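You operate a simulated robot arm through the tools that you are given. There is no shell and no other tool. Be economical: measure what you need, move in short steps, check, and stop when the job is done.

The job below is to be done with a simulated two-armed robot. You get a single attempt, and the scene is never put back.

TASK
Pick up the tall pink can from the top of the long steel bench with one hand, pass it to the other hand and put it on the free top of the set-down table. Fetch the pink can with a valve cup from the top of the side bench and stand it on the top of the trial bench. Fetch the medium blue can with a crimped valve and stand it on the lower shelf of the side bench. Put the pink can with a spray button on the top of the side bench away on the top of the side table. Put the grey gauge in the small grey bin. Put the small white can on the top of the steel shelf on the near machine away on the top of the stock bench. Take the open white can from the top of the side table and put it on the lower shelf of the set-down table. Fetch the tall white can from the top of the side table and set it in the blue bin there. Put the tall open pink can on the shelf under the narrow steel bench. Take the pink can with a yellow button and put it on the top of the side table. Put the white can with a spray button on the lower shelf of the plate rack. Fetch the blue sponge and set it on the shelf of the trial bench. Open the front right glass door of the near machine. The order is free. Set down upright: tall pink can, pink can with a valve cup, medium blue can with a crimped valve, pink can with a spray button, grey gauge, small white can, open white can, tall open pink can, pink can with a yellow button, white can with a spray button.

The check looks at the end state, three seconds after you hand in, the way a careful person would. Anything else that was tipped, shoved, dropped, spilled or broken makes it a failure.

THE ROBOT
Two 7-joint arms with two-finger parallel grippers on one trunk, on a base that drives. Base frame: it is fixed to the floor where the robot stands at the start and does not move with it; the origin is under the middle of the robot, x ahead of it, y to its left, z up; the surface under the hand at the start is at about z = 880. Readings come in mm, degrees, newtons and seconds.
The left shoulder is at the start at [73, 174, 1184], the right one opposite. With the tool pointing down near the work surface each hand reaches from about 280 to 700 mm from the robot's upright axis, wherever it stands, measured 20 degrees to its own side. Places, roughly: blue bin (19x17x9 cm) [3000, -500, 900]; blue sponge (9x6x4 cm) [3200, 2400, 900]; free top of the set-down table [600, -2100, 900]; front right glass door of the near machine [3500, -2100, 1400]; grey gauge [3500, -3000, 1250]; lower shelf of the plate rack [1600, 2400, 200]; lower shelf of the set-down table [500, -2400, 200]; lower shelf of the side bench [6300, -900, 200]; medium blue can with a crimped val (5x5x14 cm) [6300, -700, 800]; open white can (5x5x12 cm) [2700, -300, 900]; pink can with a spray button (5x5x15 cm) [6400, -1300, 800]; pink can with a valve cup (5x5x14 cm) [6200, -500, 800]; pink can with a yellow button (5x5x15 cm) [3400, 600, 600]; shelf of the trial bench [3600, 2400, 300]; shelf under the narrow steel bench [3300, 600, 500]; small grey bin (20x15x14 cm) [6400, -900, 800]; small white can (4x4x11 cm) [2800, -3000, 900]; tall open pink can (6x6x15 cm) [3000, -100, 1000]; tall pink can (6x6x17 cm) [500, 0, 900]; tall white can (6x6x17 cm) [2900, -100, 1000]; top of the side table [2800, -300, 900]; top of the stock bench [300, 2300, 900]; top of the trial bench [3600, 2400, 900]; white can with a spray button (5x5x15 cm) [3100, 2300, 900]. Payload 3.6 kg a hand.
The TCP of each hand is the grasp point between the finger pads, 30 mm short of the fingertips. In the tool frame z runs along the fingers and y along their closing line. Largest opening 110 mm; finger width 20, thickness 10; the body of the gripper, 48 by 112 mm, starts 55 mm behind the TCP.
Orientation is that of the tool frame in the base frame, as a unit quaternion [x, y, z, w]. With the fingers straight down and closing along the base's y, the tool's x points along the base's -x, its y along +y and its z along -z.

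THE INTERFACE
- The arms move only by the tool move_arm. It takes "left_motion", "right_motion" or both (then of equal length, played together; a hand with none holds still); each is one flat list of numbers, 7 for each row, row after row: the shift along the base's x, y, z in m, then the turn, a rotation vector about the base's x, y, z in rad, then the finger opening in m, from 0 to 0.11. In form: [tx, ty, tz, wx, wy, wz, hand, tx, ty, tz, wx, wy, wz, hand, ...]. A call has 1 to 8 rows; each row is the pose to reach, as a shift and turn from the pose commanded when the call began. Rows are played at 5 a second. More than 50 mm and 8.6 degrees between two rows, or a gripper value outside its range, and nothing of the call is played. Where a pose cannot be reached the arm comes as near as it can. A force on the tool above 40 N (or 10 N above the force at the start of the call, whichever is more), or a blocked arm, ends the call early, and 0.2 s more pass. Each finger travels about 153 mm/s and halts on what it meets, pressing with about 25 N; the grip force reading is that of the motor and also rises with nothing between the fingers. The clock runs only during rows and for 0.2 s after the last one: add rows that repeat a pose to give the fingers time. The reply holds the time, the measured pose of the TCP, the force on the tool along the base axes, the opening and the grip force, in the units named above and with some noise, with the torque about the TCP (base axes, N m) and any sound that the robot's microphone picked up, and new pictures: "pictures" is both (left out), scene, wrist or none (wrist: the cameras of the hands that moved).
- Cameras (640 x 400 px; columns grow to the right, rows downward): "scene" is now at [170.4, -8.3, 1362.4]; the picture's right is [-0.09, -1.00, 0.00], its down [-0.53, 0.05, -0.85] and it looks along [0.84, -0.08, -0.53] (base axes); focal length 251 px, centre (320, 200). "left" rides on the left gripper at [72, -17, -103] in its tool frame; the picture's right is [0.23, 0.97, 0.00], its down [-0.76, 0.18, -0.62] and it looks along [-0.61, 0.14, 0.78] (tool axes); focal length 222 px, centre (320, 200). "right" rides on the right gripper at [72, 17, -103] in its tool frame; the picture's right is [-0.23, 0.97, 0.00], its down [-0.76, -0.18, -0.62] and it looks along [-0.61, -0.14, 0.78] (tool axes); focal length 222 px, centre (320, 200). There is no depth. A picture from a camera that has moved, and an enlarged one, comes with that camera's place and axes in the base frame and with its lens.
- slide_trunk(by): slides the trunk up (or, below 0, down) by that many mm; the arms and the scene camera ride with it, the base frame stays. It gives what a move gives, with no picture.
- base_move(legs): drives the robot by 1 to 6 legs, each [ahead, left, turn to the left] in mm, mm and degrees, along the robot's own axes; the way and the turn of a leg run together, so that a leg with both is an arc; at most 1500 mm and 180 degrees a leg. The arms and the cameras ride along, it lands a little off, and it stops where it bumps. It gives what a move gives, and a new picture of the scene camera.
- aim_head(pan, tilt): turns the head with the scene camera to pan (to the left, within 86 degrees either way) and tilt (down, from -29 to 69), counted from straight ahead of the robot. It gives what a move gives, and a new picture of the scene camera.
- zoom(camera, box): a new picture of the part [left, top, right, bottom] of that camera's present view, enlarged. The clock stands still meanwhile.
- job_done(): hands the job in; it is judged then, once.

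Go step by step. Nothing tells you exact positions but the pictures and the camera data: compare them with the known pose of the tool, close in by small moves and look again before you grip or let go. The budget is 588 turns and 360 pictures, counting those below and the enlarged ones. Unless the task says otherwise, let go and move clear before handing in, and close with one line.

The tools are called after "Request:" by a JSON object that holds its "name" and its "arguments". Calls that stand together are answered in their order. move_arm: Moves the arms, as the interface text tells. Its arguments: {"type":"object","properties":{"left_motion":{"type":"array"},"right_motion":{"type":"array"},"pictures":{"type":"string","enum":["both","scene","wrist","none"]}},"required":[]} The other tools are called the same way: slide_trunk (by) slides the trunk up or down; base_move (legs) drives the base; aim_head (pan, tilt) turns the head that bears the scene camera; zoom (camera, box) takes an enlarged picture of a part of a camera's view; job_done () hands the job in.

At the start:

```text
clock: 0.0
left_ee_pos: [434.7, 182.7, 1154.7]
left_tool_rot: [0.0, 1.0, 0.0, 0.0]
left_wrist_force: [0.0, 0.2, -0.1]
left_ft_torque: [-0.02, 0.02, 0.01]
left_finger_gap: 109.8
left_finger_force: 0.1
right_ee_pos: [378.1, -162.4, 1196.1]
right_tool_rot: [0.0, 1.0, 0.0, -0.001]
right_wrist_force: [-0.4, -0.3, 0.0]
right_ft_torque: [-0.04, -0.03, -0.01]
right_finger_gap: 109.8
right_finger_force: 0.0
trunk travel left (down, up): [-300.0, 463.0]
robot x, y, heading: [0.1, -3.1, -0.1]
head pan, tilt: [-5.4, 32.2]
```

scene: 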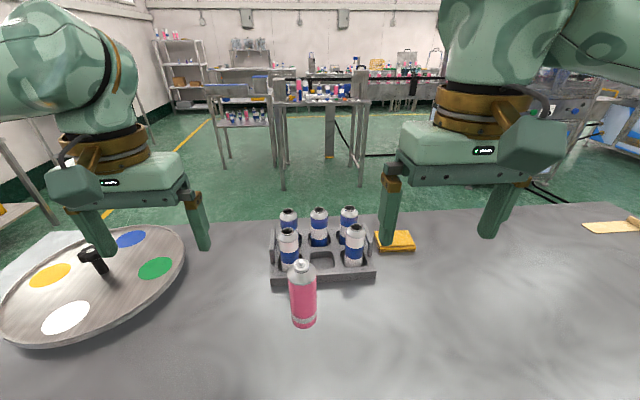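
right: 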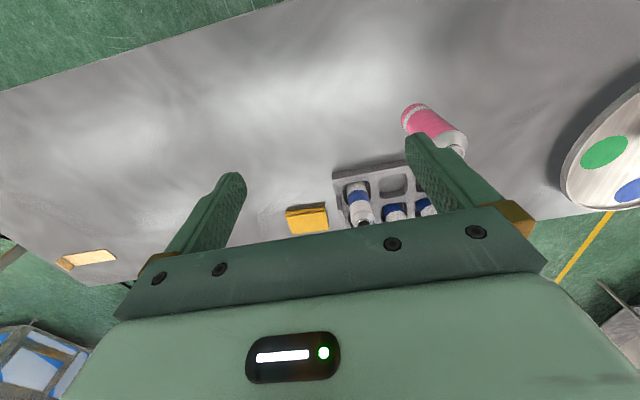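
left: 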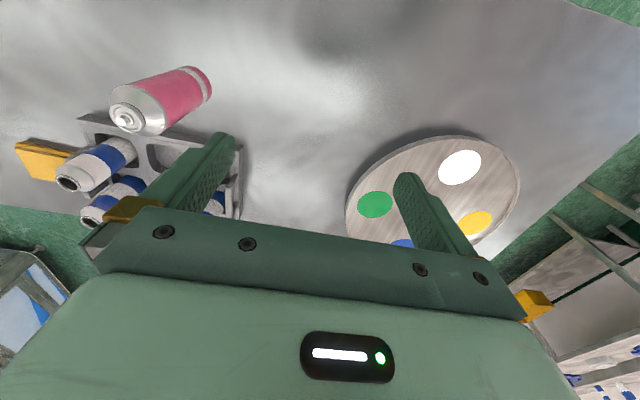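

The tall pink can stands near [480, 0] in front of the tray. I'll bring the right hand over it and look again.

Request:
{"name": "move_arm", "arguments": {"right_motion": [0.02, 0.032, 0, 0, 0, 0, 0.11, 0.04, 0.064, 0, 0, 0, 0, 0.11, 0.06, 0.096, 0, 0, 0, 0, 0.11, 0.08, 0.128, -0.01, 0, 0, 0, 0.11, 0.1, 0.16, -0.02, 0, 0, 0, 0.11], "pictures": "both"}}

```text
clock: 1.2
left_ee_pos: [434.5, 183.5, 1153.3]
left_tool_rot: [0.0, 1.0, -0.001, 0.0]
left_wrist_force: [0.4, 0.4, 0.4]
left_ft_torque: [0.0, 0.04, 0.03]
left_finger_gap: 110.1
left_finger_force: 0.0
right_ee_pos: [479.0, -3.3, 1176.7]
right_tool_rot: [0.0, 1.0, -0.001, -0.001]
right_wrist_force: [0.3, 0.3, 0.2]
right_ft_torque: [0.0, 0.02, 0.01]
right_finger_gap: 109.8
right_finger_force: 0.1
trunk travel left (down, up): [-300.0, 463.0]
robot x, y, heading: [0.5, 1.6, -0.1]
head pan, tilt: [-5.4, 32.2]
camera scene: at [170.9, -6.9, 1362.3], right [-0.09, -1.0, 0.0], down [-0.53, 0.05, -0.85], along [0.84, -0.08, -0.53], focal length 251 px, centre (320, 200)
camera right: at [407.5, 14.1, 1280.3], right [0.23, 0.97, 0.0], down [0.76, -0.18, 0.62], along [0.61, -0.14, -0.78], focal length 222 px, centre (320, 200)
```

scene: 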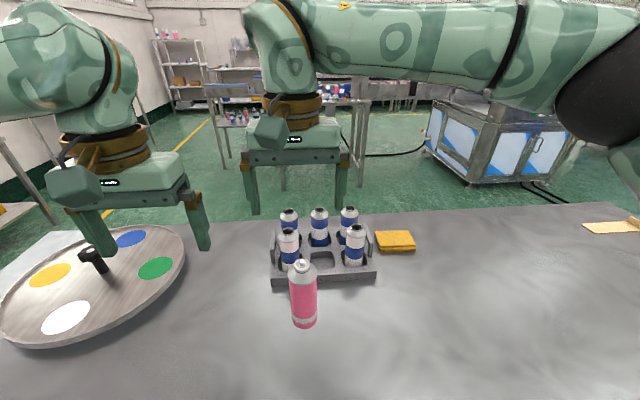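
right: 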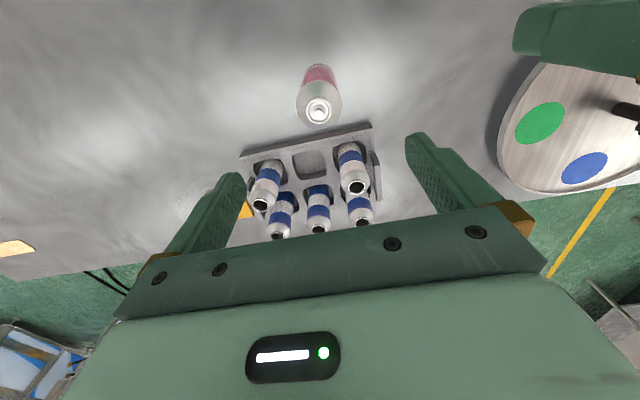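

The can top sits at about [475, 0], so I'll descend straight down, grip it near the top and check.

Request:
{"name": "move_arm", "arguments": {"right_motion": [-0.002, 0.003, -0.045, 0, 0, 0, 0.11, -0.002, 0.003, -0.09, 0, 0, 0, 0.11, -0.002, 0.003, -0.135, 0, 0, 0, 0.11, -0.002, 0.003, -0.17, 0, 0, 0, 0.11, -0.002, 0.003, -0.17, 0, 0, 0, 0.11, -0.002, 0.003, -0.17, 0, 0, 0, 0.04, -0.002, 0.003, -0.17, 0, 0, 0, 0.04, -0.002, 0.003, -0.17, 0, 0, 0, 0.04], "pictures": "both"}}

```text
clock: 3.0
left_ee_pos: [434.9, 183.0, 1154.5]
left_tool_rot: [0.0, 1.0, 0.0, -0.001]
left_wrist_force: [-0.1, 0.0, 0.4]
left_ft_torque: [0.02, 0.03, 0.0]
left_finger_gap: 109.9
left_finger_force: 0.1
right_ee_pos: [479.1, -1.4, 1008.4]
right_tool_rot: [-0.001, 1.0, 0.0, -0.001]
right_wrist_force: [0.6, 0.2, 0.7]
right_ft_torque: [-0.03, 0.03, -0.01]
right_finger_gap: 51.9
right_finger_force: 24.9
trunk travel left (down, up): [-300.0, 463.0]
robot x, y, heading: [-0.6, 1.6, 0.1]
head pan, tilt: [-5.4, 32.2]
camera scene: at [170.4, -8.2, 1362.4], right [-0.09, -1.0, 0.0], down [-0.53, 0.05, -0.85], along [0.84, -0.08, -0.53], focal length 251 px, centre (320, 200)
camera right: at [406.3, 16.4, 1111.6], right [0.23, 0.97, 0.0], down [0.76, -0.18, 0.62], along [0.61, -0.14, -0.78], focal length 222 px, centre (320, 200)
```

scene: 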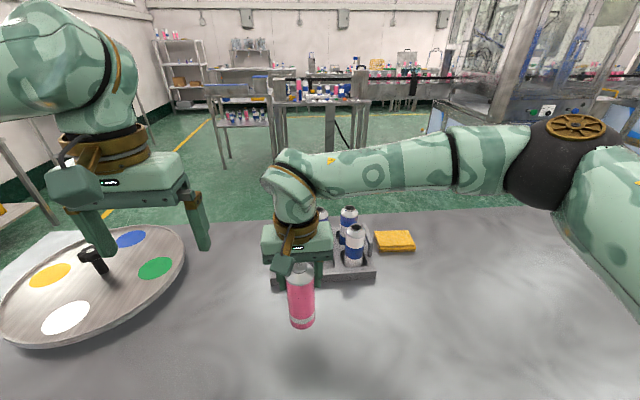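
right: 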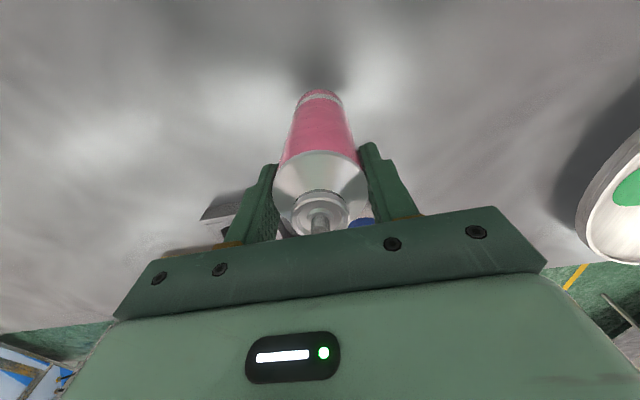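

The can sits about 10 mm behind the pads' middle, so I'll reopen, shift back 10 mm, grip again and lift.

Request:
{"name": "move_arm", "arguments": {"right_motion": [0, 0, 0, 0, 0, 0, 0.08, -0.01, 0, 0, 0, 0, 0, 0.08, -0.01, 0, 0, 0, 0, 0, 0.04, -0.01, 0, 0, 0, 0, 0, 0.04, -0.01, 0, 0, 0, 0, 0, 0.04, -0.01, 0, 0.04, 0, 0, 0, 0.04, -0.01, 0, 0.08, 0, 0, 0, 0.04, -0.01, 0, 0.12, 0, 0, 0, 0.04], "pictures": "both"}}

```text
clock: 4.8
left_ee_pos: [434.1, 184.2, 1153.6]
left_tool_rot: [0.0, 1.0, 0.001, 0.0]
left_wrist_force: [-0.3, 0.4, -0.6]
left_ft_torque: [0.03, -0.01, -0.03]
left_finger_gap: 110.0
left_finger_force: 0.1
right_ee_pos: [466.4, -0.7, 1128.6]
right_tool_rot: [-0.002, 1.0, -0.001, -0.001]
right_wrist_force: [-0.9, -0.3, -0.9]
right_ft_torque: [-0.03, 0.0, 0.01]
right_finger_gap: 51.3
right_finger_force: 25.0
trunk travel left (down, up): [-300.0, 463.0]
robot x, y, heading: [-1.4, -1.1, 0.2]
head pan, tilt: [-5.4, 32.2]
camera scene: at [169.8, -8.1, 1362.6], right [-0.09, -1.0, 0.0], down [-0.53, 0.05, -0.85], along [0.84, -0.08, -0.53], focal length 251 px, centre (320, 200)
camera right: at [393.3, 15.7, 1231.5], right [0.23, 0.97, 0.0], down [0.76, -0.18, 0.62], along [0.61, -0.14, -0.78], focal length 222 px, centre (320, 200)
```

scene: 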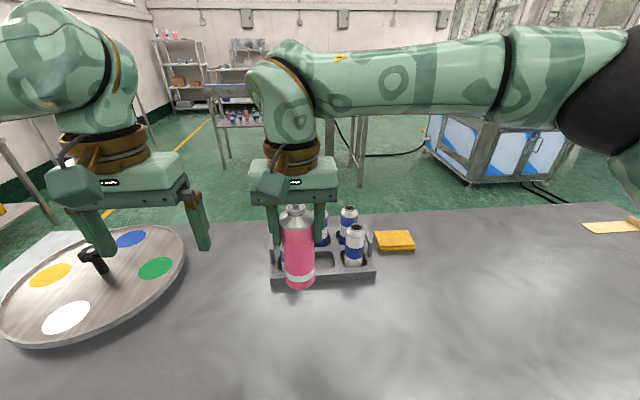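
right: 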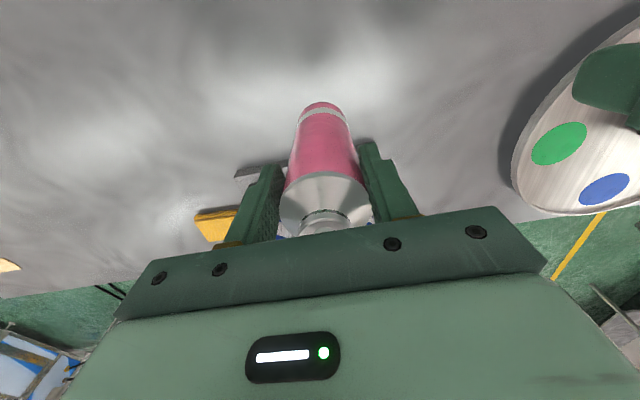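

The can is held, with its bottom at about z=1000. For the hand-over I'll turn the right hand about the vertical and tilt the left hand so that it can come in from the left, low on the can.

Request:
{"name": "move_arm", "arguments": {"right_motion": [0.009, -0.003, 0.004, 0, 0, 0.15, 0.04, 0.018, -0.007, 0.008, 0, 0, 0.3, 0.04, 0.027, -0.01, 0.011, 0, 0, 0.45, 0.04, 0.036, -0.013, 0.015, 0, 0, 0.6, 0.04, 0.045, -0.017, 0.019, 0, 0, 0.75, 0.04, 0.054, -0.02, 0.022, 0, 0, 0.9, 0.04], "left_motion": [0.006, 0.006, 0.008, -0.061, -0.072, -0.105, 0.11, 0.012, 0.012, 0.016, -0.121, -0.144, -0.21, 0.11, 0.018, 0.018, 0.023, -0.182, -0.216, -0.315, 0.11, 0.024, 0.024, 0.03, -0.242, -0.289, -0.42, 0.11, 0.03, 0.03, 0.038, -0.303, -0.361, -0.525, 0.11, 0.036, 0.037, 0.046, -0.363, -0.433, -0.63, 0.11], "pictures": "none"}}

Request:
{"name": "move_arm", "arguments": {"right_motion": [0, 0, 0, 0, 0, 0.1, 0.04, 0, 0, 0, 0, 0, 0.2, 0.04, 0, 0, 0, 0, 0, 0.3, 0.04, 0, 0, 0, 0, 0, 0.4, 0.04, 0, 0, 0, 0, 0, 0.5, 0.04, 0, 0, 0, 0, 0, 0.6, 0.04], "left_motion": [0.005, -0.015, -0.007, -0.061, -0.072, -0.105, 0.11, 0.01, -0.03, -0.015, -0.121, -0.144, -0.21, 0.11, 0.015, -0.045, -0.022, -0.182, -0.216, -0.315, 0.11, 0.02, -0.06, -0.03, -0.242, -0.289, -0.42, 0.11, 0.025, -0.075, -0.037, -0.303, -0.361, -0.525, 0.11, 0.027, -0.095, -0.045, -0.363, -0.433, -0.63, 0.11], "pictures": "both"}}

```text
clock: 6.2
left_ee_pos: [470.5, 224.4, 1199.5]
left_tool_rot: [0.306, 0.911, -0.178, 0.212]
left_wrist_force: [-0.3, 1.0, -0.2]
left_ft_torque: [-0.03, -0.02, 0.0]
left_finger_gap: 110.0
left_finger_force: 0.2
right_ee_pos: [475.5, 27.2, 1130.2]
right_tool_rot: [-0.287, 0.957, 0.018, 0.045]
right_wrist_force: [0.6, 0.1, 0.1]
right_ft_torque: [-0.05, -0.01, 0.02]
right_finger_gap: 51.4
right_finger_force: 24.3
right hand out of reach, approached as far as the arm can: row 3, 4, 5, 6
trunk travel left (down, up): [-300.0, 463.0]
robot x, y, heading: [1.4, 0.6, -0.0]
head pan, tilt: [-5.4, 32.2]
```

```text
clock: 7.6
left_ee_pos: [499.2, 124.8, 1155.4]
left_tool_rot: [0.558, 0.662, -0.322, 0.384]
left_wrist_force: [0.7, -0.6, -0.5]
left_ft_torque: [0.01, 0.0, -0.03]
left_finger_gap: 110.1
left_finger_force: 0.1
right_ee_pos: [478.4, 23.8, 1129.6]
right_tool_rot: [-0.286, 0.957, 0.019, 0.045]
right_wrist_force: [-0.8, 0.1, 0.0]
right_ft_torque: [-0.03, 0.01, -0.03]
right_finger_gap: 51.7
right_finger_force: 24.9
right hand out of reach, approached as far as the arm can: row 1, 2, 3, 4, 5, 6
trunk travel left (down, up): [-300.0, 463.0]
robot x, y, heading: [-3.4, -4.9, 0.1]
head pan, tilt: [-5.4, 32.2]
camera scene: at [171.0, -8.3, 1362.3], right [-0.09, -1.0, 0.0], down [-0.53, 0.05, -0.85], along [0.84, -0.08, -0.53], focal length 251 px, centre (320, 200)
camera right: at [400.9, -6.9, 1225.9], right [-0.34, 0.94, 0.03], down [0.69, 0.23, 0.69], along [0.64, 0.26, -0.72], focal length 222 px, centre (320, 200)
camera left: at [461.6, 246.4, 1144.0], right [0.94, 0.28, -0.2], down [0.15, 0.19, 0.97], along [0.31, -0.94, 0.14], focal length 222 px, centre (320, 200)
```

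scene: 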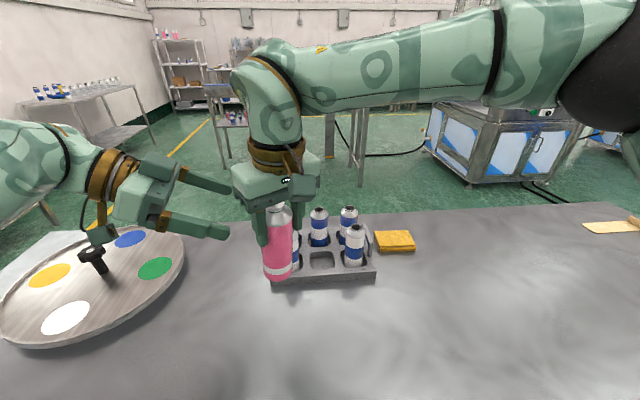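
right: 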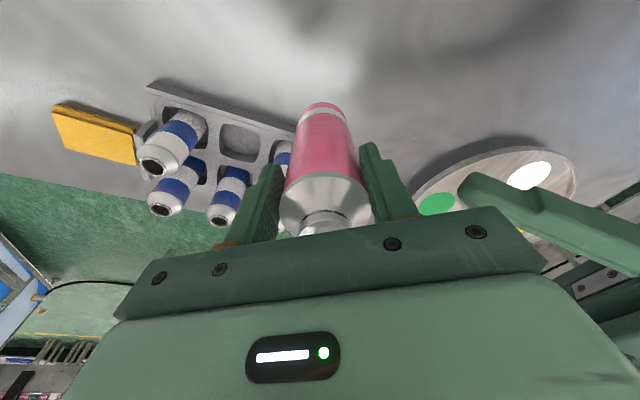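
left: 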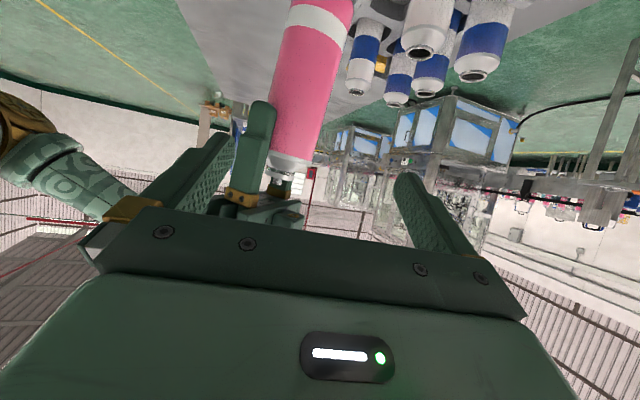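

The right wrist cannot yaw further that way, so I'll turn it the other way to about -45° and bring the left hand in diagonally from behind on the left.

Request:
{"name": "move_arm", "arguments": {"right_motion": [0, -0.005, 0, 0, 0, -0.15, 0.04, 0, -0.01, 0, 0, 0, -0.3, 0.04, 0, -0.015, 0, 0, 0, -0.45, 0.04, 0, -0.02, 0, 0, 0, -0.6, 0.04, 0, -0.025, 0, 0, 0, -0.75, 0.04, 0, -0.03, 0, 0, 0, -0.9, 0.04, 0, -0.035, 0, 0, 0, -1.05, 0.04, 0, -0.04, 0, 0, 0, -1.2, 0.04], "left_motion": [-0.01, 0.03, 0.01, 0, 0, 0.076, 0.11, -0.02, 0.05, 0.01, 0, 0, 0.152, 0.11, -0.03, 0.05, 0.01, 0, 0, 0.229, 0.11, -0.045, 0.05, 0.01, 0, 0, 0.305, 0.11, -0.06, 0.05, 0.01, 0, 0, 0.381, 0.11, -0.075, 0.04, 0.01, 0, 0, 0.457, 0.11, -0.09, 0.03, 0.01, 0, 0, 0.534, 0.11, -0.1, 0.02, 0.01, 0, 0, 0.61, 0.11], "pictures": "none"}}

```text
clock: 9.4
left_ee_pos: [416.6, 144.6, 1172.5]
left_tool_rot: [0.333, 0.8, -0.192, 0.461]
left_wrist_force: [0.9, -0.1, -0.1]
left_ft_torque: [0.02, 0.02, -0.01]
left_finger_gap: 110.4
left_finger_force: 0.1
left hand out of reach, approached as far as the arm can: row 8
right_ee_pos: [478.8, -14.9, 1130.8]
right_tool_rot: [0.305, 0.951, -0.01, 0.047]
right_wrist_force: [0.4, 0.7, -0.9]
right_ft_torque: [0.05, -0.02, 0.03]
right_finger_gap: 51.5
right_finger_force: 25.3
trunk travel left (down, up): [-300.0, 463.0]
robot x, y, heading: [-0.2, 1.9, 0.2]
head pan, tilt: [-5.4, 32.2]
```

Both hands now face each other on the diagonal. I'll straighten the right hand and bring the left to its pre-grasp.

Request:
{"name": "move_arm", "arguments": {"right_motion": [0.007, -0.002, 0, 0.016, 0.028, -0.06, 0.04, 0.014, -0.004, 0, 0.032, 0.056, -0.12, 0.04, 0.021, -0.005, 0, 0.048, 0.083, -0.17, 0.04], "left_motion": [0.004, -0.03, -0.02, 0, 0, 0, 0.11, 0.008, -0.06, -0.04, 0, 0, 0, 0.11, 0.01, -0.09, -0.06, 0, 0, 0, 0.11], "pictures": "both"}}

```text
clock: 10.2
left_ee_pos: [423.9, 56.1, 1109.6]
left_tool_rot: [0.331, 0.8, -0.191, 0.463]
left_wrist_force: [-0.6, -0.3, -0.1]
left_ft_torque: [0.0, 0.01, -0.02]
left_finger_gap: 110.0
left_finger_force: 0.1
left hand out of reach, approached as far as the arm can: row 1
right_ee_pos: [499.6, -20.0, 1130.2]
right_tool_rot: [0.385, 0.923, -0.004, -0.001]
right_wrist_force: [0.1, 0.2, -1.1]
right_ft_torque: [0.05, 0.04, -0.02]
right_finger_gap: 51.5
right_finger_force: 24.8
trunk travel left (down, up): [-300.0, 463.0]
robot x, y, heading: [-4.9, -1.8, -0.1]
head pan, tilt: [-5.4, 32.2]
camera scene: at [171.5, -9.0, 1362.2], right [-0.09, -1.0, 0.0], down [-0.53, 0.05, -0.85], along [0.84, -0.08, -0.53], focal length 251 px, centre (320, 200)
camera right: at [461.1, 44.6, 1233.4], right [0.85, 0.52, -0.01], down [0.41, -0.66, 0.63], along [0.32, -0.54, -0.78], focal length 222 px, centre (320, 200)
camera left: at [325.2, 132.4, 1099.3], right [0.61, 0.77, -0.2], down [0.01, 0.24, 0.97], along [0.79, -0.6, 0.13], focal length 222 px, centre (320, 200)
```

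scene: 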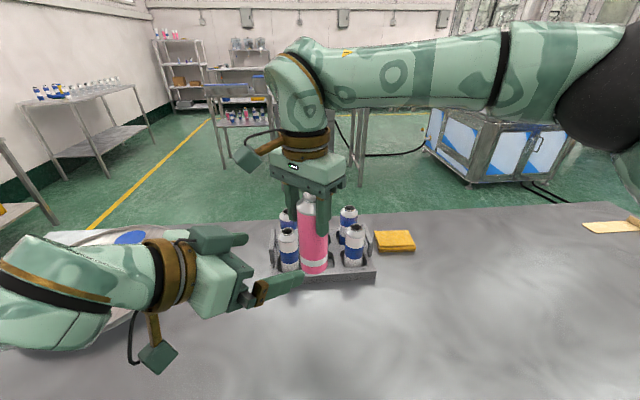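
right: 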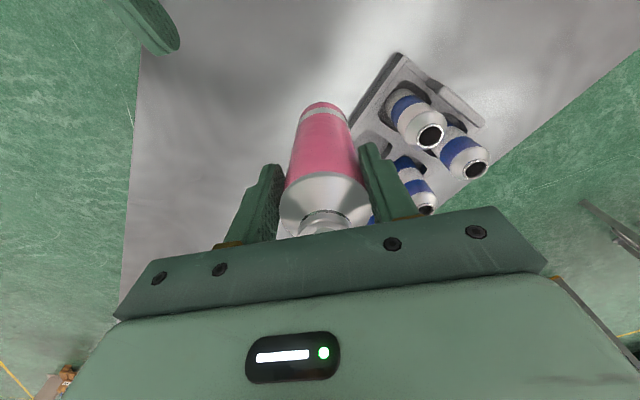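
left: 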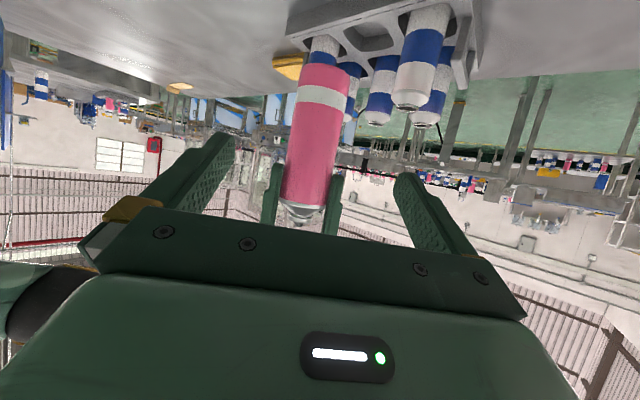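

The tray cans are close to where the left fingers will end up, so I'll raise both hands 80 mm first.

Request:
{"name": "move_arm", "arguments": {"right_motion": [0, 0, 0.04, 0, 0, 0, 0.04, 0, 0, 0.08, 0, 0, 0, 0.04, 0, 0, 0.08, 0, 0, 0, 0.04, 0, 0, 0.08, 0, 0, 0, 0.04, 0, 0, 0.08, 0, 0, 0, 0.04, 0, 0, 0.08, 0, 0, 0, 0.04], "left_motion": [0, 0, 0.04, 0, 0, 0, 0.11, 0, 0, 0.08, 0, 0, 0, 0.11, 0.026, -0.026, 0.06, 0, 0, 0, 0.11, 0.05, -0.05, 0.04, 0, 0, 0, 0.11, 0.073, -0.073, 0.022, 0, 0, 0, 0.11, 0.073, -0.073, 0.022, 0, 0, 0, 0.11], "pictures": "both"}}

```text
clock: 11.6
left_ee_pos: [495.7, -16.4, 1132.5]
left_tool_rot: [0.333, 0.799, -0.192, 0.462]
left_wrist_force: [-0.1, 0.6, -0.2]
left_ft_torque: [-0.05, 0.0, 0.01]
left_finger_gap: 110.1
left_finger_force: 0.0
right_ee_pos: [500.7, -19.6, 1211.7]
right_tool_rot: [0.385, 0.923, -0.004, 0.0]
right_wrist_force: [0.0, 1.0, -0.4]
right_ft_torque: [0.0, 0.01, -0.03]
right_finger_gap: 51.6
right_finger_force: 25.2
trunk travel left (down, up): [-300.0, 463.0]
robot x, y, heading: [-1.2, 0.8, 0.2]
head pan, tilt: [-5.4, 32.2]
camera scene: at [169.9, -7.7, 1362.5], right [-0.09, -1.0, 0.0], down [-0.53, 0.05, -0.85], along [0.84, -0.08, -0.53], focal length 251 px, centre (320, 200)
camera right: at [462.2, 45.0, 1314.7], right [0.85, 0.52, -0.01], down [0.41, -0.66, 0.63], along [0.32, -0.54, -0.78], focal length 222 px, centre (320, 200)
camera left: at [396.6, 60.1, 1121.6], right [0.61, 0.77, -0.2], down [0.01, 0.24, 0.97], along [0.79, -0.6, 0.14], focal length 222 px, centre (320, 200)
```

scene: 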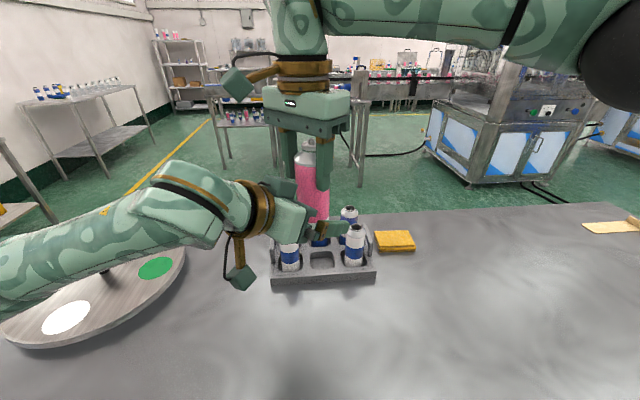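
right: 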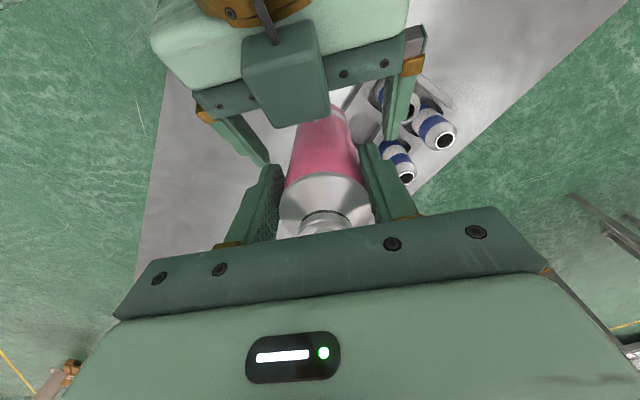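
left: 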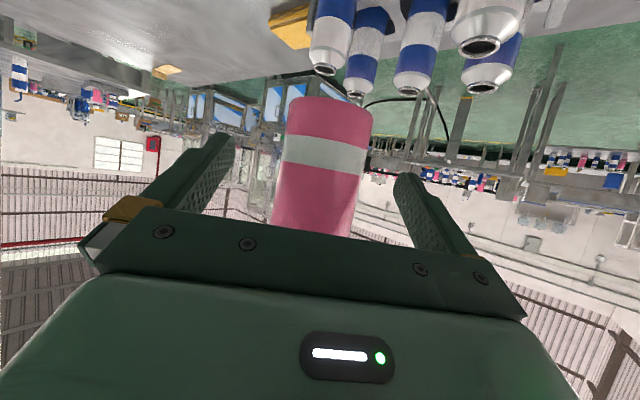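

The can is centred between the left fingers. I'll close the left hand now and check before the right hand lets go.

Request:
{"name": "move_arm", "arguments": {"left_motion": [0, 0, 0, 0, 0, 0, 0.07, 0, 0, 0, 0, 0, 0, 0.045, 0, 0, 0, 0, 0, 0, 0.04, 0, 0, 0, 0, 0, 0, 0.04], "pictures": "none"}}

Request:
{"name": "move_arm", "arguments": {"right_motion": [0, 0, 0, 0, 0, 0, 0.06, 0, 0, 0, 0, 0, 0, 0.09, 0, 0, 0, 0, 0, 0, 0.11, 0, 0, 0.04, 0, 0, 0, 0.11, 0, 0, 0.08, 0, 0, 0, 0.11, 0, -0.02, 0.12, 0, 0, 0, 0.11, 0, -0.06, 0.12, 0, 0, 0, 0.11, 0, -0.1, 0.12, 0, 0, 0, 0.11], "left_motion": [0, 0, 0, 0, 0, 0, 0.04, 0, 0, 0, 0, 0, 0, 0.04, 0, 0, 0, 0, 0, 0, 0.04, 0, 0, 0, 0, 0, 0, 0.04, 0, 0, 0, 0, 0, 0, 0.04, 0, 0, 0, 0, 0, 0, 0.04, 0, 0, 0, 0, 0, 0, 0.04, 0, 0, 0, 0, 0, 0, 0.04], "pictures": "scene"}}

```text
clock: 12.6
left_ee_pos: [497.6, -17.2, 1132.5]
left_tool_rot: [0.332, 0.8, -0.192, 0.461]
left_wrist_force: [3.5, 1.8, 0.4]
left_ft_torque: [-0.06, 0.14, 0.16]
left_finger_gap: 51.4
left_finger_force: 25.3
right_ee_pos: [501.5, -20.0, 1213.0]
right_tool_rot: [0.386, 0.923, -0.004, -0.001]
right_wrist_force: [-3.3, -1.4, 0.9]
right_ft_torque: [-0.06, 0.1, -0.13]
right_finger_gap: 51.5
right_finger_force: 25.5
trunk travel left (down, up): [-300.0, 463.0]
robot x, y, heading: [-1.4, 3.3, -0.1]
head pan, tilt: [-5.4, 32.2]
```

```text
clock: 14.4
left_ee_pos: [496.6, -19.1, 1131.7]
left_tool_rot: [0.333, 0.799, -0.192, 0.462]
left_wrist_force: [-0.4, -0.1, -0.4]
left_ft_torque: [0.02, -0.01, 0.03]
left_finger_gap: 51.5
left_finger_force: 25.1
right_ee_pos: [499.0, -124.1, 1329.8]
right_tool_rot: [0.385, 0.923, -0.004, 0.0]
right_wrist_force: [0.8, -0.1, -0.8]
right_ft_torque: [0.03, -0.02, 0.0]
right_finger_gap: 110.2
right_finger_force: 0.0
trunk travel left (down, up): [-300.0, 463.0]
robot x, y, heading: [0.8, 1.5, 0.1]
head pan, tilt: [-5.4, 32.2]
camera scene: at [170.1, -9.3, 1362.5], right [-0.09, -1.0, 0.0], down [-0.53, 0.05, -0.85], along [0.84, -0.08, -0.53], focal length 251 px, centre (320, 200)
```

scene: 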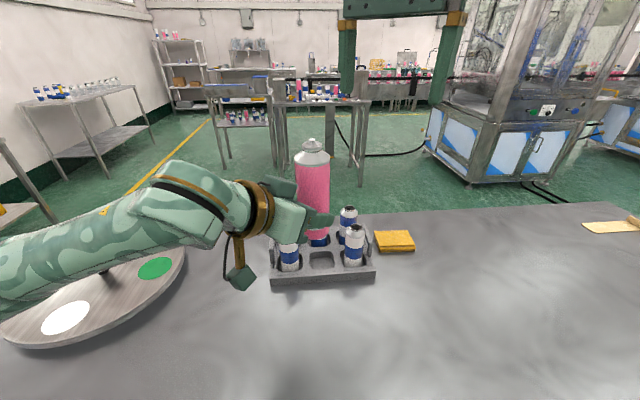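

The left hand holds the can 48 mm above its bottom. I'll tuck the right hand and look to the right at the set-down table.

Request:
{"name": "move_arm", "arguments": {"right_motion": [-0.02, -0.015, -0.01, 0, 0, 0.13, 0.11, -0.04, -0.03, -0.02, 0, 0, 0.26, 0.11, -0.06, -0.045, -0.03, 0, 0, 0.39, 0.11, -0.08, -0.06, -0.04, 0, 0, 0.52, 0.11, -0.1, -0.075, -0.05, 0, 0, 0.65, 0.11, -0.12, -0.08, -0.06, 0, 0, 0.785, 0.11], "pictures": "none"}}

Request:
{"name": "aim_head", "arguments": {"pan": -75, "tilt": 25}}

Request:
{"name": "aim_head", "arguments": {"pan": 0, "tilt": 69}}

```text
clock: 15.8
left_ee_pos: [496.3, -17.7, 1132.2]
left_tool_rot: [0.332, 0.8, -0.191, 0.462]
left_wrist_force: [-0.5, -0.7, 0.5]
left_ft_torque: [0.02, 0.05, 0.01]
left_finger_gap: 51.1
left_finger_force: 24.8
right_ee_pos: [377.5, -201.6, 1271.6]
right_tool_rot: [0.002, 1.0, -0.003, 0.002]
right_wrist_force: [0.0, 0.4, -0.4]
right_ft_torque: [-0.01, -0.03, -0.03]
right_finger_gap: 110.2
right_finger_force: 0.1
trunk travel left (down, up): [-300.0, 463.0]
robot x, y, heading: [0.3, 1.9, 0.2]
head pan, tilt: [-5.4, 32.2]
```

```text
clock: 17.2
left_ee_pos: [496.6, -16.7, 1132.9]
left_tool_rot: [0.332, 0.8, -0.191, 0.462]
left_wrist_force: [0.2, 0.4, -1.0]
left_ft_torque: [-0.02, 0.0, 0.0]
left_finger_gap: 51.3
left_finger_force: 25.1
right_ee_pos: [380.5, -200.0, 1271.2]
right_tool_rot: [0.002, 1.0, -0.004, 0.001]
right_wrist_force: [0.5, 0.1, 0.2]
right_ft_torque: [-0.03, 0.0, -0.01]
right_finger_gap: 110.1
right_finger_force: 0.1
trunk travel left (down, up): [-300.0, 463.0]
robot x, y, heading: [-1.1, 1.7, -0.0]
head pan, tilt: [-75.0, 25.0]
camera scene: at [105.2, -89.0, 1373.9], right [-0.97, -0.26, 0.0], down [-0.11, 0.41, -0.91], along [0.23, -0.88, -0.42], focal length 251 px, centre (320, 200)
```

scene: 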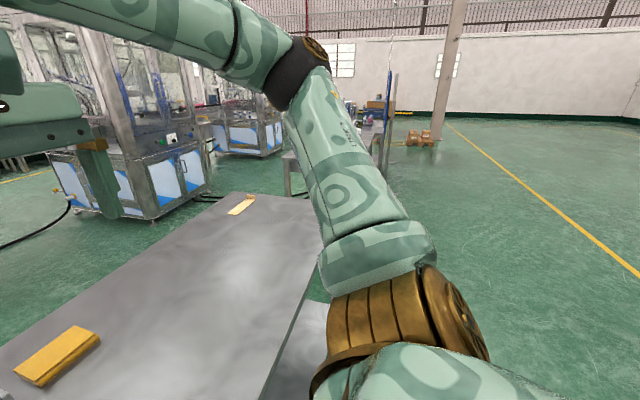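

```text
clock: 18.7
left_ee_pos: [496.9, -17.7, 1133.6]
left_tool_rot: [0.333, 0.799, -0.192, 0.462]
left_wrist_force: [0.3, 0.4, 0.7]
left_ft_torque: [-0.03, 0.01, -0.02]
left_finger_gap: 51.4
left_finger_force: 24.9
right_ee_pos: [379.1, -201.0, 1271.1]
right_tool_rot: [0.002, 1.0, -0.003, 0.002]
right_wrist_force: [-0.2, -0.3, 1.5]
right_ft_torque: [0.01, -0.03, 0.01]
right_finger_gap: 109.9
right_finger_force: 0.1
trunk travel left (down, up): [-300.0, 463.0]
robot x, y, heading: [0.3, -1.7, -0.0]
head pan, tilt: [0.0, 68.8]
camera scene: at [137.2, 0.0, 1314.4], right [0.0, -1.0, 0.0], down [-0.93, 0.0, -0.36], along [0.36, 0.0, -0.93], focal length 251 px, centre (320, 200)
```

scene: 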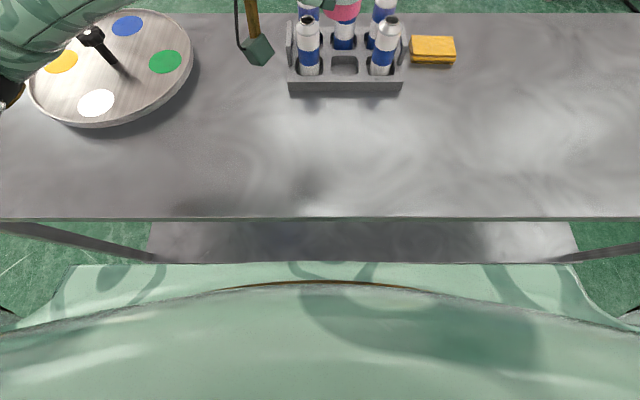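

The bench edge is at x≈276. I'll back off, turn right and look toward the set-down table.

Request:
{"name": "aim_head", "arguments": {"pan": 0, "tilt": 22}}

Request:
{"name": "base_move", "arguments": {"legs": [[-500, 0, 0], [0, 0, -75]]}}

```text
clock: 19.8
left_ee_pos: [496.3, -18.6, 1132.5]
left_tool_rot: [0.332, 0.8, -0.191, 0.462]
left_wrist_force: [-0.6, 0.6, -0.2]
left_ft_torque: [0.01, 0.0, 0.01]
left_finger_gap: 51.6
left_finger_force: 25.0
right_ee_pos: [380.2, -200.8, 1271.4]
right_tool_rot: [0.002, 1.0, -0.004, 0.001]
right_wrist_force: [-0.4, 0.6, 0.4]
right_ft_torque: [0.0, 0.0, 0.02]
right_finger_gap: 109.9
right_finger_force: 0.0
trunk travel left (down, up): [-300.0, 463.0]
robot x, y, heading: [-0.9, -0.3, 0.2]
head pan, tilt: [0.0, 22.0]
camera scene: at [174.1, 0.0, 1378.6], right [0.0, -1.0, 0.0], down [-0.38, 0.0, -0.93], along [0.93, 0.0, -0.38], focal length 251 px, centre (320, 200)
```

scene: 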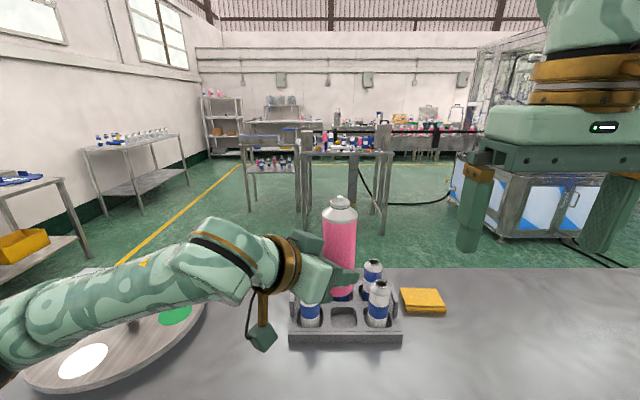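

```text
clock: 26.1
left_ee_pos: [-410.1, -484.2, 1133.0]
left_tool_rot: [0.757, 0.42, -0.437, 0.244]
left_wrist_force: [-0.9, 0.4, 0.1]
left_ft_torque: [-0.01, -0.02, 0.0]
left_finger_gap: 51.3
left_finger_force: 25.3
right_ee_pos: [-614.3, -412.3, 1269.6]
right_tool_rot: [0.624, 0.782, -0.003, -0.001]
right_wrist_force: [0.5, -0.1, -0.1]
right_ft_torque: [-0.03, -0.02, -0.02]
right_finger_gap: 110.1
right_finger_force: 0.1
trunk travel left (down, up): [-300.0, 463.0]
robot x, y, heading: [-503.7, 2.7, -76.8]
head pan, tilt: [0.0, 22.0]
camera scene: at [-464.6, -164.3, 1378.7], right [-0.97, -0.23, 0.0], down [-0.08, 0.37, -0.93], along [0.21, -0.9, -0.38], focal length 251 px, centre (320, 200)
```

scene: 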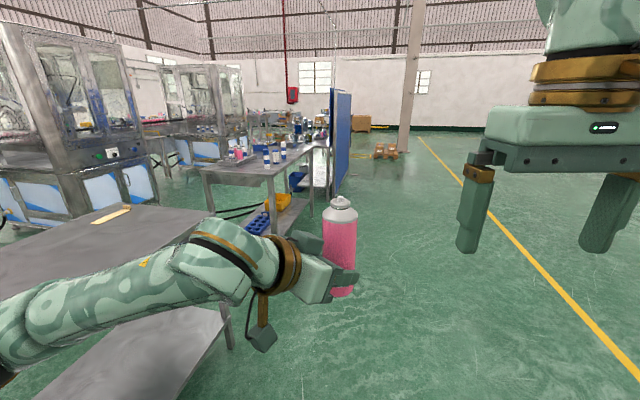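

The set-down table is ahead, a bit to the left. I'll zoom in on it.

Request:
{"name": "zoom", "arguments": {"camera": "scene", "box": [180, 90, 380, 250]}}

```text
2.50 times, centred on (280, 170) of scene
camera zoom: at [-464.6, -164.3, 1378.7], right [-0.97, -0.23, 0.0], down [-0.08, 0.37, -0.93], along [0.21, -0.9, -0.38], focal length 627 px, centre (420, 275)
```

zoom: 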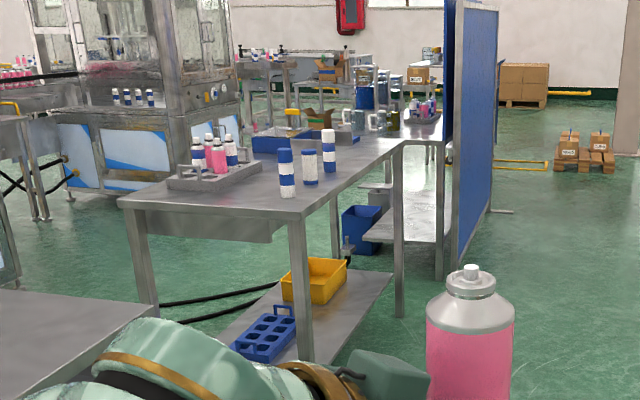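

The table spans x≈240–790 from y≈-1680 down, and its near corner region at about [420,-1770] is free. I'll drive round to its -x side and face it.

Request:
{"name": "base_move", "arguments": {"legs": [[0, 0, -13.2], [1500, 0, 0], [270, 0, 0], [0, 0, 90], [250, 0, 0]]}}

```text
clock: 41.1
left_ee_pos: [241.8, -1832.0, 1131.4]
left_tool_rot: [0.343, 0.795, -0.198, 0.459]
left_wrist_force: [0.9, 0.6, -0.5]
left_ft_torque: [0.0, 0.01, -0.03]
left_finger_gap: 50.9
left_finger_force: 25.1
right_ee_pos: [120.1, -2011.7, 1270.5]
right_tool_rot: [0.017, 1.0, -0.004, 0.0]
right_wrist_force: [0.7, -0.1, 0.6]
right_ft_torque: [0.0, 0.03, 0.0]
right_finger_gap: 110.0
right_finger_force: 0.0
trunk travel left (down, up): [-300.0, 463.0]
robot x, y, heading: [-256.1, -1800.9, -1.7]
head pan, tilt: [0.0, 22.0]
camera scene: at [-80.2, -1805.3, 1378.5], right [-0.03, -1.0, 0.0], down [-0.38, 0.01, -0.93], along [0.93, -0.03, -0.38], focal length 251 px, centre (320, 200)
```

scene: 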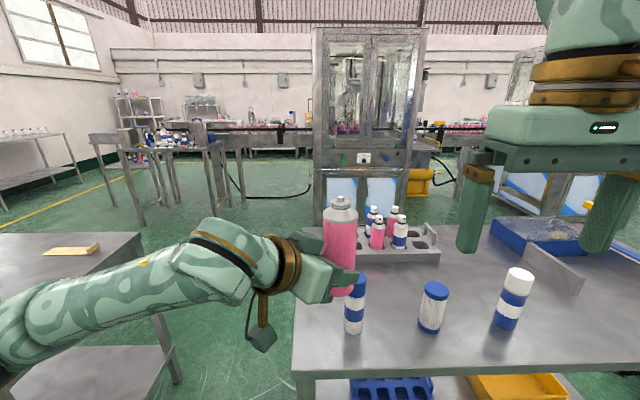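

Cans stand at x≈360 and the tray begins at x≈620, with the table top probably near z=850. I'll set the tall can down at about [490,-1860], so I drive forward 210.

Request:
{"name": "base_move", "arguments": {"legs": [[210, 0, 1.7]]}}

Request:
{"name": "move_arm", "arguments": {"left_motion": [0.02, -0.01, -0.03, 0, 0, 0, 0.04, 0.035, -0.02, -0.07, 0, 0, 0, 0.04, 0.035, -0.02, -0.11, 0, 0, 0, 0.04, 0.035, -0.02, -0.15, 0, 0, 0, 0.04], "pictures": "both"}}

```text
clock: 42.8
left_ee_pos: [454.7, -1818.7, 1131.9]
left_tool_rot: [0.331, 0.8, -0.191, 0.462]
left_wrist_force: [1.2, -0.6, 0.0]
left_ft_torque: [0.0, 0.03, -0.02]
left_finger_gap: 51.4
left_finger_force: 25.0
right_ee_pos: [338.9, -2001.8, 1270.2]
right_tool_rot: [0.0, 1.0, -0.003, 0.001]
right_wrist_force: [0.7, 0.1, -1.0]
right_ft_torque: [0.04, 0.03, -0.02]
right_finger_gap: 109.8
right_finger_force: 0.0
trunk travel left (down, up): [-300.0, 463.0]
robot x, y, heading: [-44.4, -1800.8, 0.1]
head pan, tilt: [0.0, 22.0]
camera scene: at [133.2, -1801.9, 1378.5], right [0.01, -1.0, 0.0], down [-0.38, 0.0, -0.93], along [0.93, 0.0, -0.38], focal length 251 px, centre (320, 200)
```

scene: 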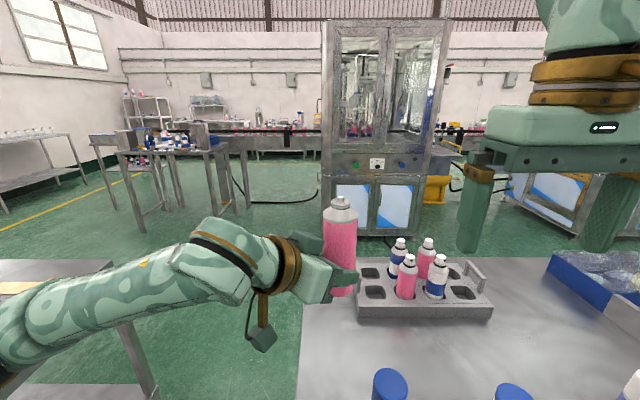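

```text
clock: 43.8
left_ee_pos: [488.9, -1840.5, 983.6]
left_tool_rot: [0.331, 0.8, -0.191, 0.463]
left_wrist_force: [0.2, -0.4, -0.2]
left_ft_torque: [-0.01, -0.02, 0.0]
left_finger_gap: 51.2
left_finger_force: 24.7
right_ee_pos: [338.7, -2001.2, 1270.8]
right_tool_rot: [0.0, 1.0, -0.003, 0.001]
right_wrist_force: [-0.8, -1.0, 0.0]
right_ft_torque: [0.04, 0.02, 0.0]
right_finger_gap: 109.9
right_finger_force: 0.0
trunk travel left (down, up): [-300.0, 463.0]
robot x, y, heading: [-40.0, -1800.6, 0.6]
head pan, tilt: [0.0, 22.0]
camera scene: at [132.3, -1802.1, 1378.6], right [0.01, -1.0, 0.0], down [-0.38, 0.0, -0.93], along [0.93, 0.0, -0.38], focal length 251 px, centre (320, 200)
camera left: at [388.9, -1763.5, 971.2], right [0.61, 0.77, -0.2], down [0.01, 0.24, 0.97], along [0.79, -0.59, 0.14], focal length 222 px, centre (320, 200)
```

scene: 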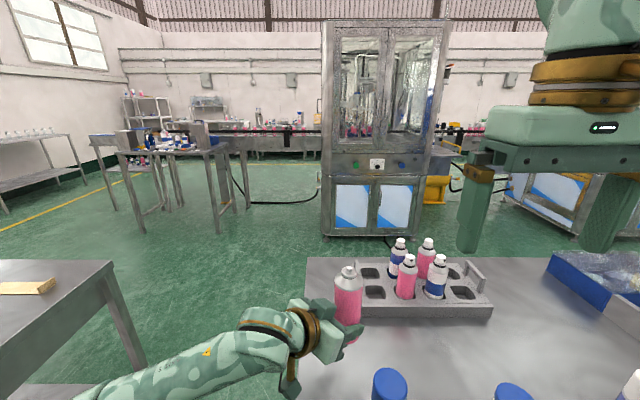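
left: 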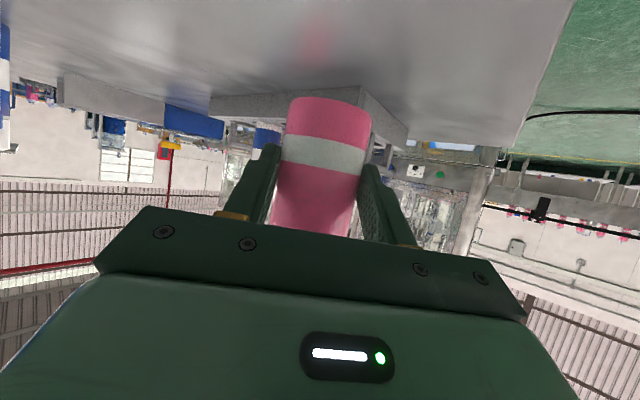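

The spot is clear. I'll lower gently in small rows and watch for contact.

Request:
{"name": "move_arm", "arguments": {"left_motion": [0, 0, -0.025, 0, 0, 0, 0.04, 0, 0, -0.045, 0, 0, 0, 0.04, 0, 0, -0.05, 0, 0, 0, 0.04, 0, 0, -0.054, 0, 0, 0, 0.04, 0, 0, -0.058, 0, 0, 0, 0.04], "pictures": "wrist"}}

```text
clock: 45.0
left_ee_pos: [489.2, -1838.6, 927.2]
left_tool_rot: [0.33, 0.798, -0.191, 0.466]
left_wrist_force: [2.4, 2.8, 15.1]
left_ft_torque: [0.08, 0.05, -0.01]
left_finger_gap: 51.3
left_finger_force: 24.8
right_ee_pos: [337.6, -2000.8, 1272.9]
right_tool_rot: [0.0, 1.0, -0.003, 0.002]
right_wrist_force: [-0.4, 0.0, -0.3]
right_ft_torque: [-0.01, 0.02, 0.01]
right_finger_gap: 110.2
right_finger_force: 0.0
trunk travel left (down, up): [-300.0, 463.0]
robot x, y, heading: [-39.4, -1801.1, 0.4]
head pan, tilt: [0.0, 22.0]
camera left: at [389.1, -1761.7, 915.4], right [0.61, 0.77, -0.2], down [0.01, 0.24, 0.97], along [0.79, -0.59, 0.14], focal length 222 px, centre (320, 200)
```

left: 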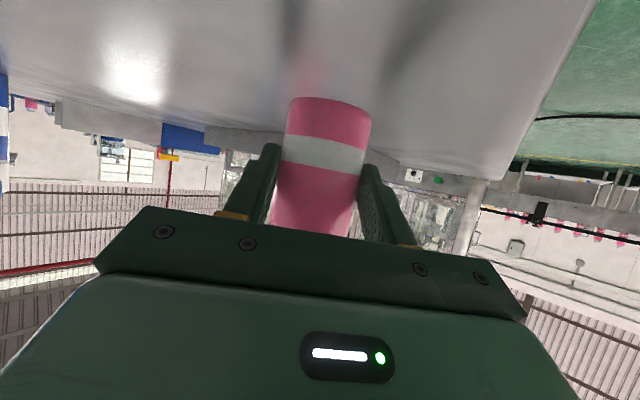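

Contact at z=880, so the table top is there. I'll open, retreat backward and upward, and check that the can stands.

Request:
{"name": "move_arm", "arguments": {"left_motion": [0, 0, 0.002, 0, 0, 0, 0.06, 0, 0, 0.002, 0, 0, 0, 0.09, 0, 0, 0.002, 0, 0, 0, 0.1, -0.027, 0.027, 0.022, 0, 0, 0, 0.1, -0.055, 0.055, 0.045, 0, 0, 0, 0.1, -0.083, 0.083, 0.07, 0, 0, 0, 0.1, -0.1, 0.1, 0.11, 0, 0, 0, 0.1, -0.11, 0.11, 0.155, 0, 0, 0, 0.1], "pictures": "scene"}}

```text
clock: 46.8
left_ee_pos: [383.0, -1731.0, 1077.3]
left_tool_rot: [0.331, 0.801, -0.191, 0.461]
left_wrist_force: [-0.3, 0.3, -0.7]
left_ft_torque: [0.03, 0.02, -0.01]
left_finger_gap: 99.7
left_finger_force: 0.1
left hand out of reach, approached as far as the arm can: row 8
right_ee_pos: [337.6, -2002.3, 1271.1]
right_tool_rot: [0.0, 1.0, -0.003, 0.002]
right_wrist_force: [-0.5, -0.1, -0.3]
right_ft_torque: [-0.03, 0.01, 0.0]
right_finger_gap: 109.8
right_finger_force: 0.1
trunk travel left (down, up): [-300.0, 463.0]
robot x, y, heading: [-41.4, -1803.5, 0.3]
head pan, tilt: [0.0, 22.0]
camera scene: at [132.1, -1802.3, 1378.7], right [0.01, -1.0, 0.0], down [-0.38, 0.0, -0.93], along [0.93, 0.0, -0.38], focal length 251 px, centre (320, 200)
```

scene: 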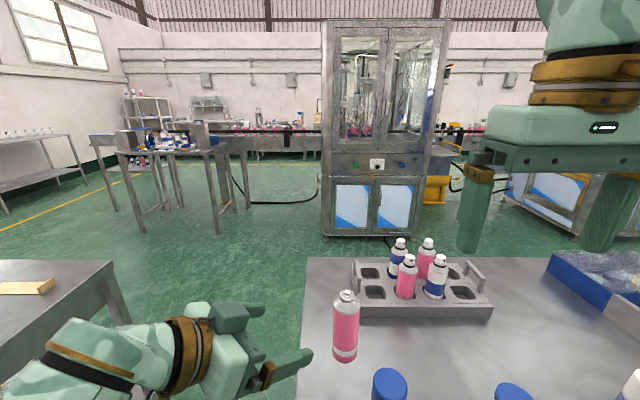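

The tall pink can stands on the set-down table. To judge which gaps I can drive through I'll look down at my own base from the side.

Request:
{"name": "aim_head", "arguments": {"pan": -86, "tilt": 69}}

Request:
{"name": "aim_head", "arguments": {"pan": 86, "tilt": 40}}

```text
clock: 48.4
left_ee_pos: [382.8, -1731.2, 1076.5]
left_tool_rot: [0.33, 0.8, -0.191, 0.463]
left_wrist_force: [-0.2, -0.1, 0.2]
left_ft_torque: [0.01, -0.01, -0.01]
left_finger_gap: 99.9
left_finger_force: 0.0
right_ee_pos: [337.6, -2001.9, 1270.8]
right_tool_rot: [0.001, 1.0, -0.004, 0.001]
right_wrist_force: [0.5, -0.1, -0.3]
right_ft_torque: [-0.01, 0.0, 0.04]
right_finger_gap: 110.1
right_finger_force: 0.1
trunk travel left (down, up): [-300.0, 463.0]
robot x, y, heading: [-42.4, -1801.4, 0.4]
head pan, tilt: [-85.9, 68.8]
camera scene: at [43.3, -1858.2, 1314.5], right [-1.0, -0.08, 0.0], down [-0.07, 0.93, -0.36], along [0.03, -0.36, -0.93], focal length 251 px, centre (320, 200)
```

scene: 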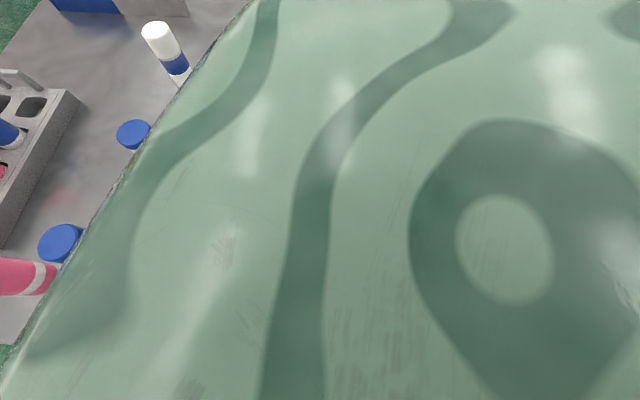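

```text
clock: 51.0
left_ee_pos: [382.5, -1731.6, 1076.2]
left_tool_rot: [0.331, 0.8, -0.191, 0.462]
left_wrist_force: [-0.3, 0.3, 0.1]
left_ft_torque: [0.05, 0.04, 0.0]
left_finger_gap: 100.1
left_finger_force: 0.1
right_ee_pos: [338.2, -2002.2, 1272.7]
right_tool_rot: [0.0, 1.0, -0.003, 0.003]
right_wrist_force: [-0.3, 0.1, 0.1]
right_ft_torque: [0.0, 0.0, 0.02]
right_finger_gap: 110.1
right_finger_force: 0.1
trunk travel left (down, up): [-300.0, 463.0]
robot x, y, heading: [-43.3, -1801.7, 0.4]
head pan, tilt: [85.9, 40.0]
camera scene: at [44.7, -1717.6, 1350.6], right [1.0, -0.07, 0.0], down [-0.04, -0.64, -0.77], along [0.05, 0.76, -0.64], focal length 251 px, centre (320, 200)
```

scene: 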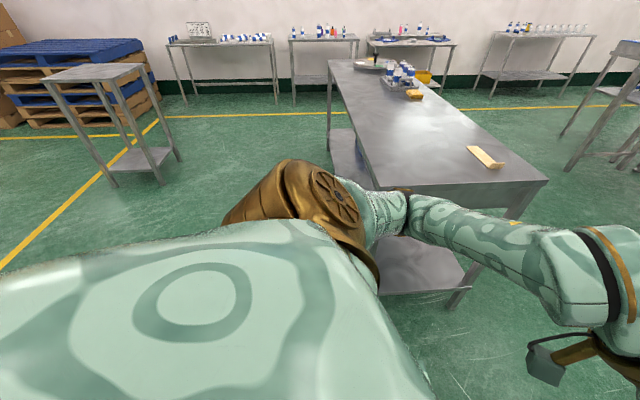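

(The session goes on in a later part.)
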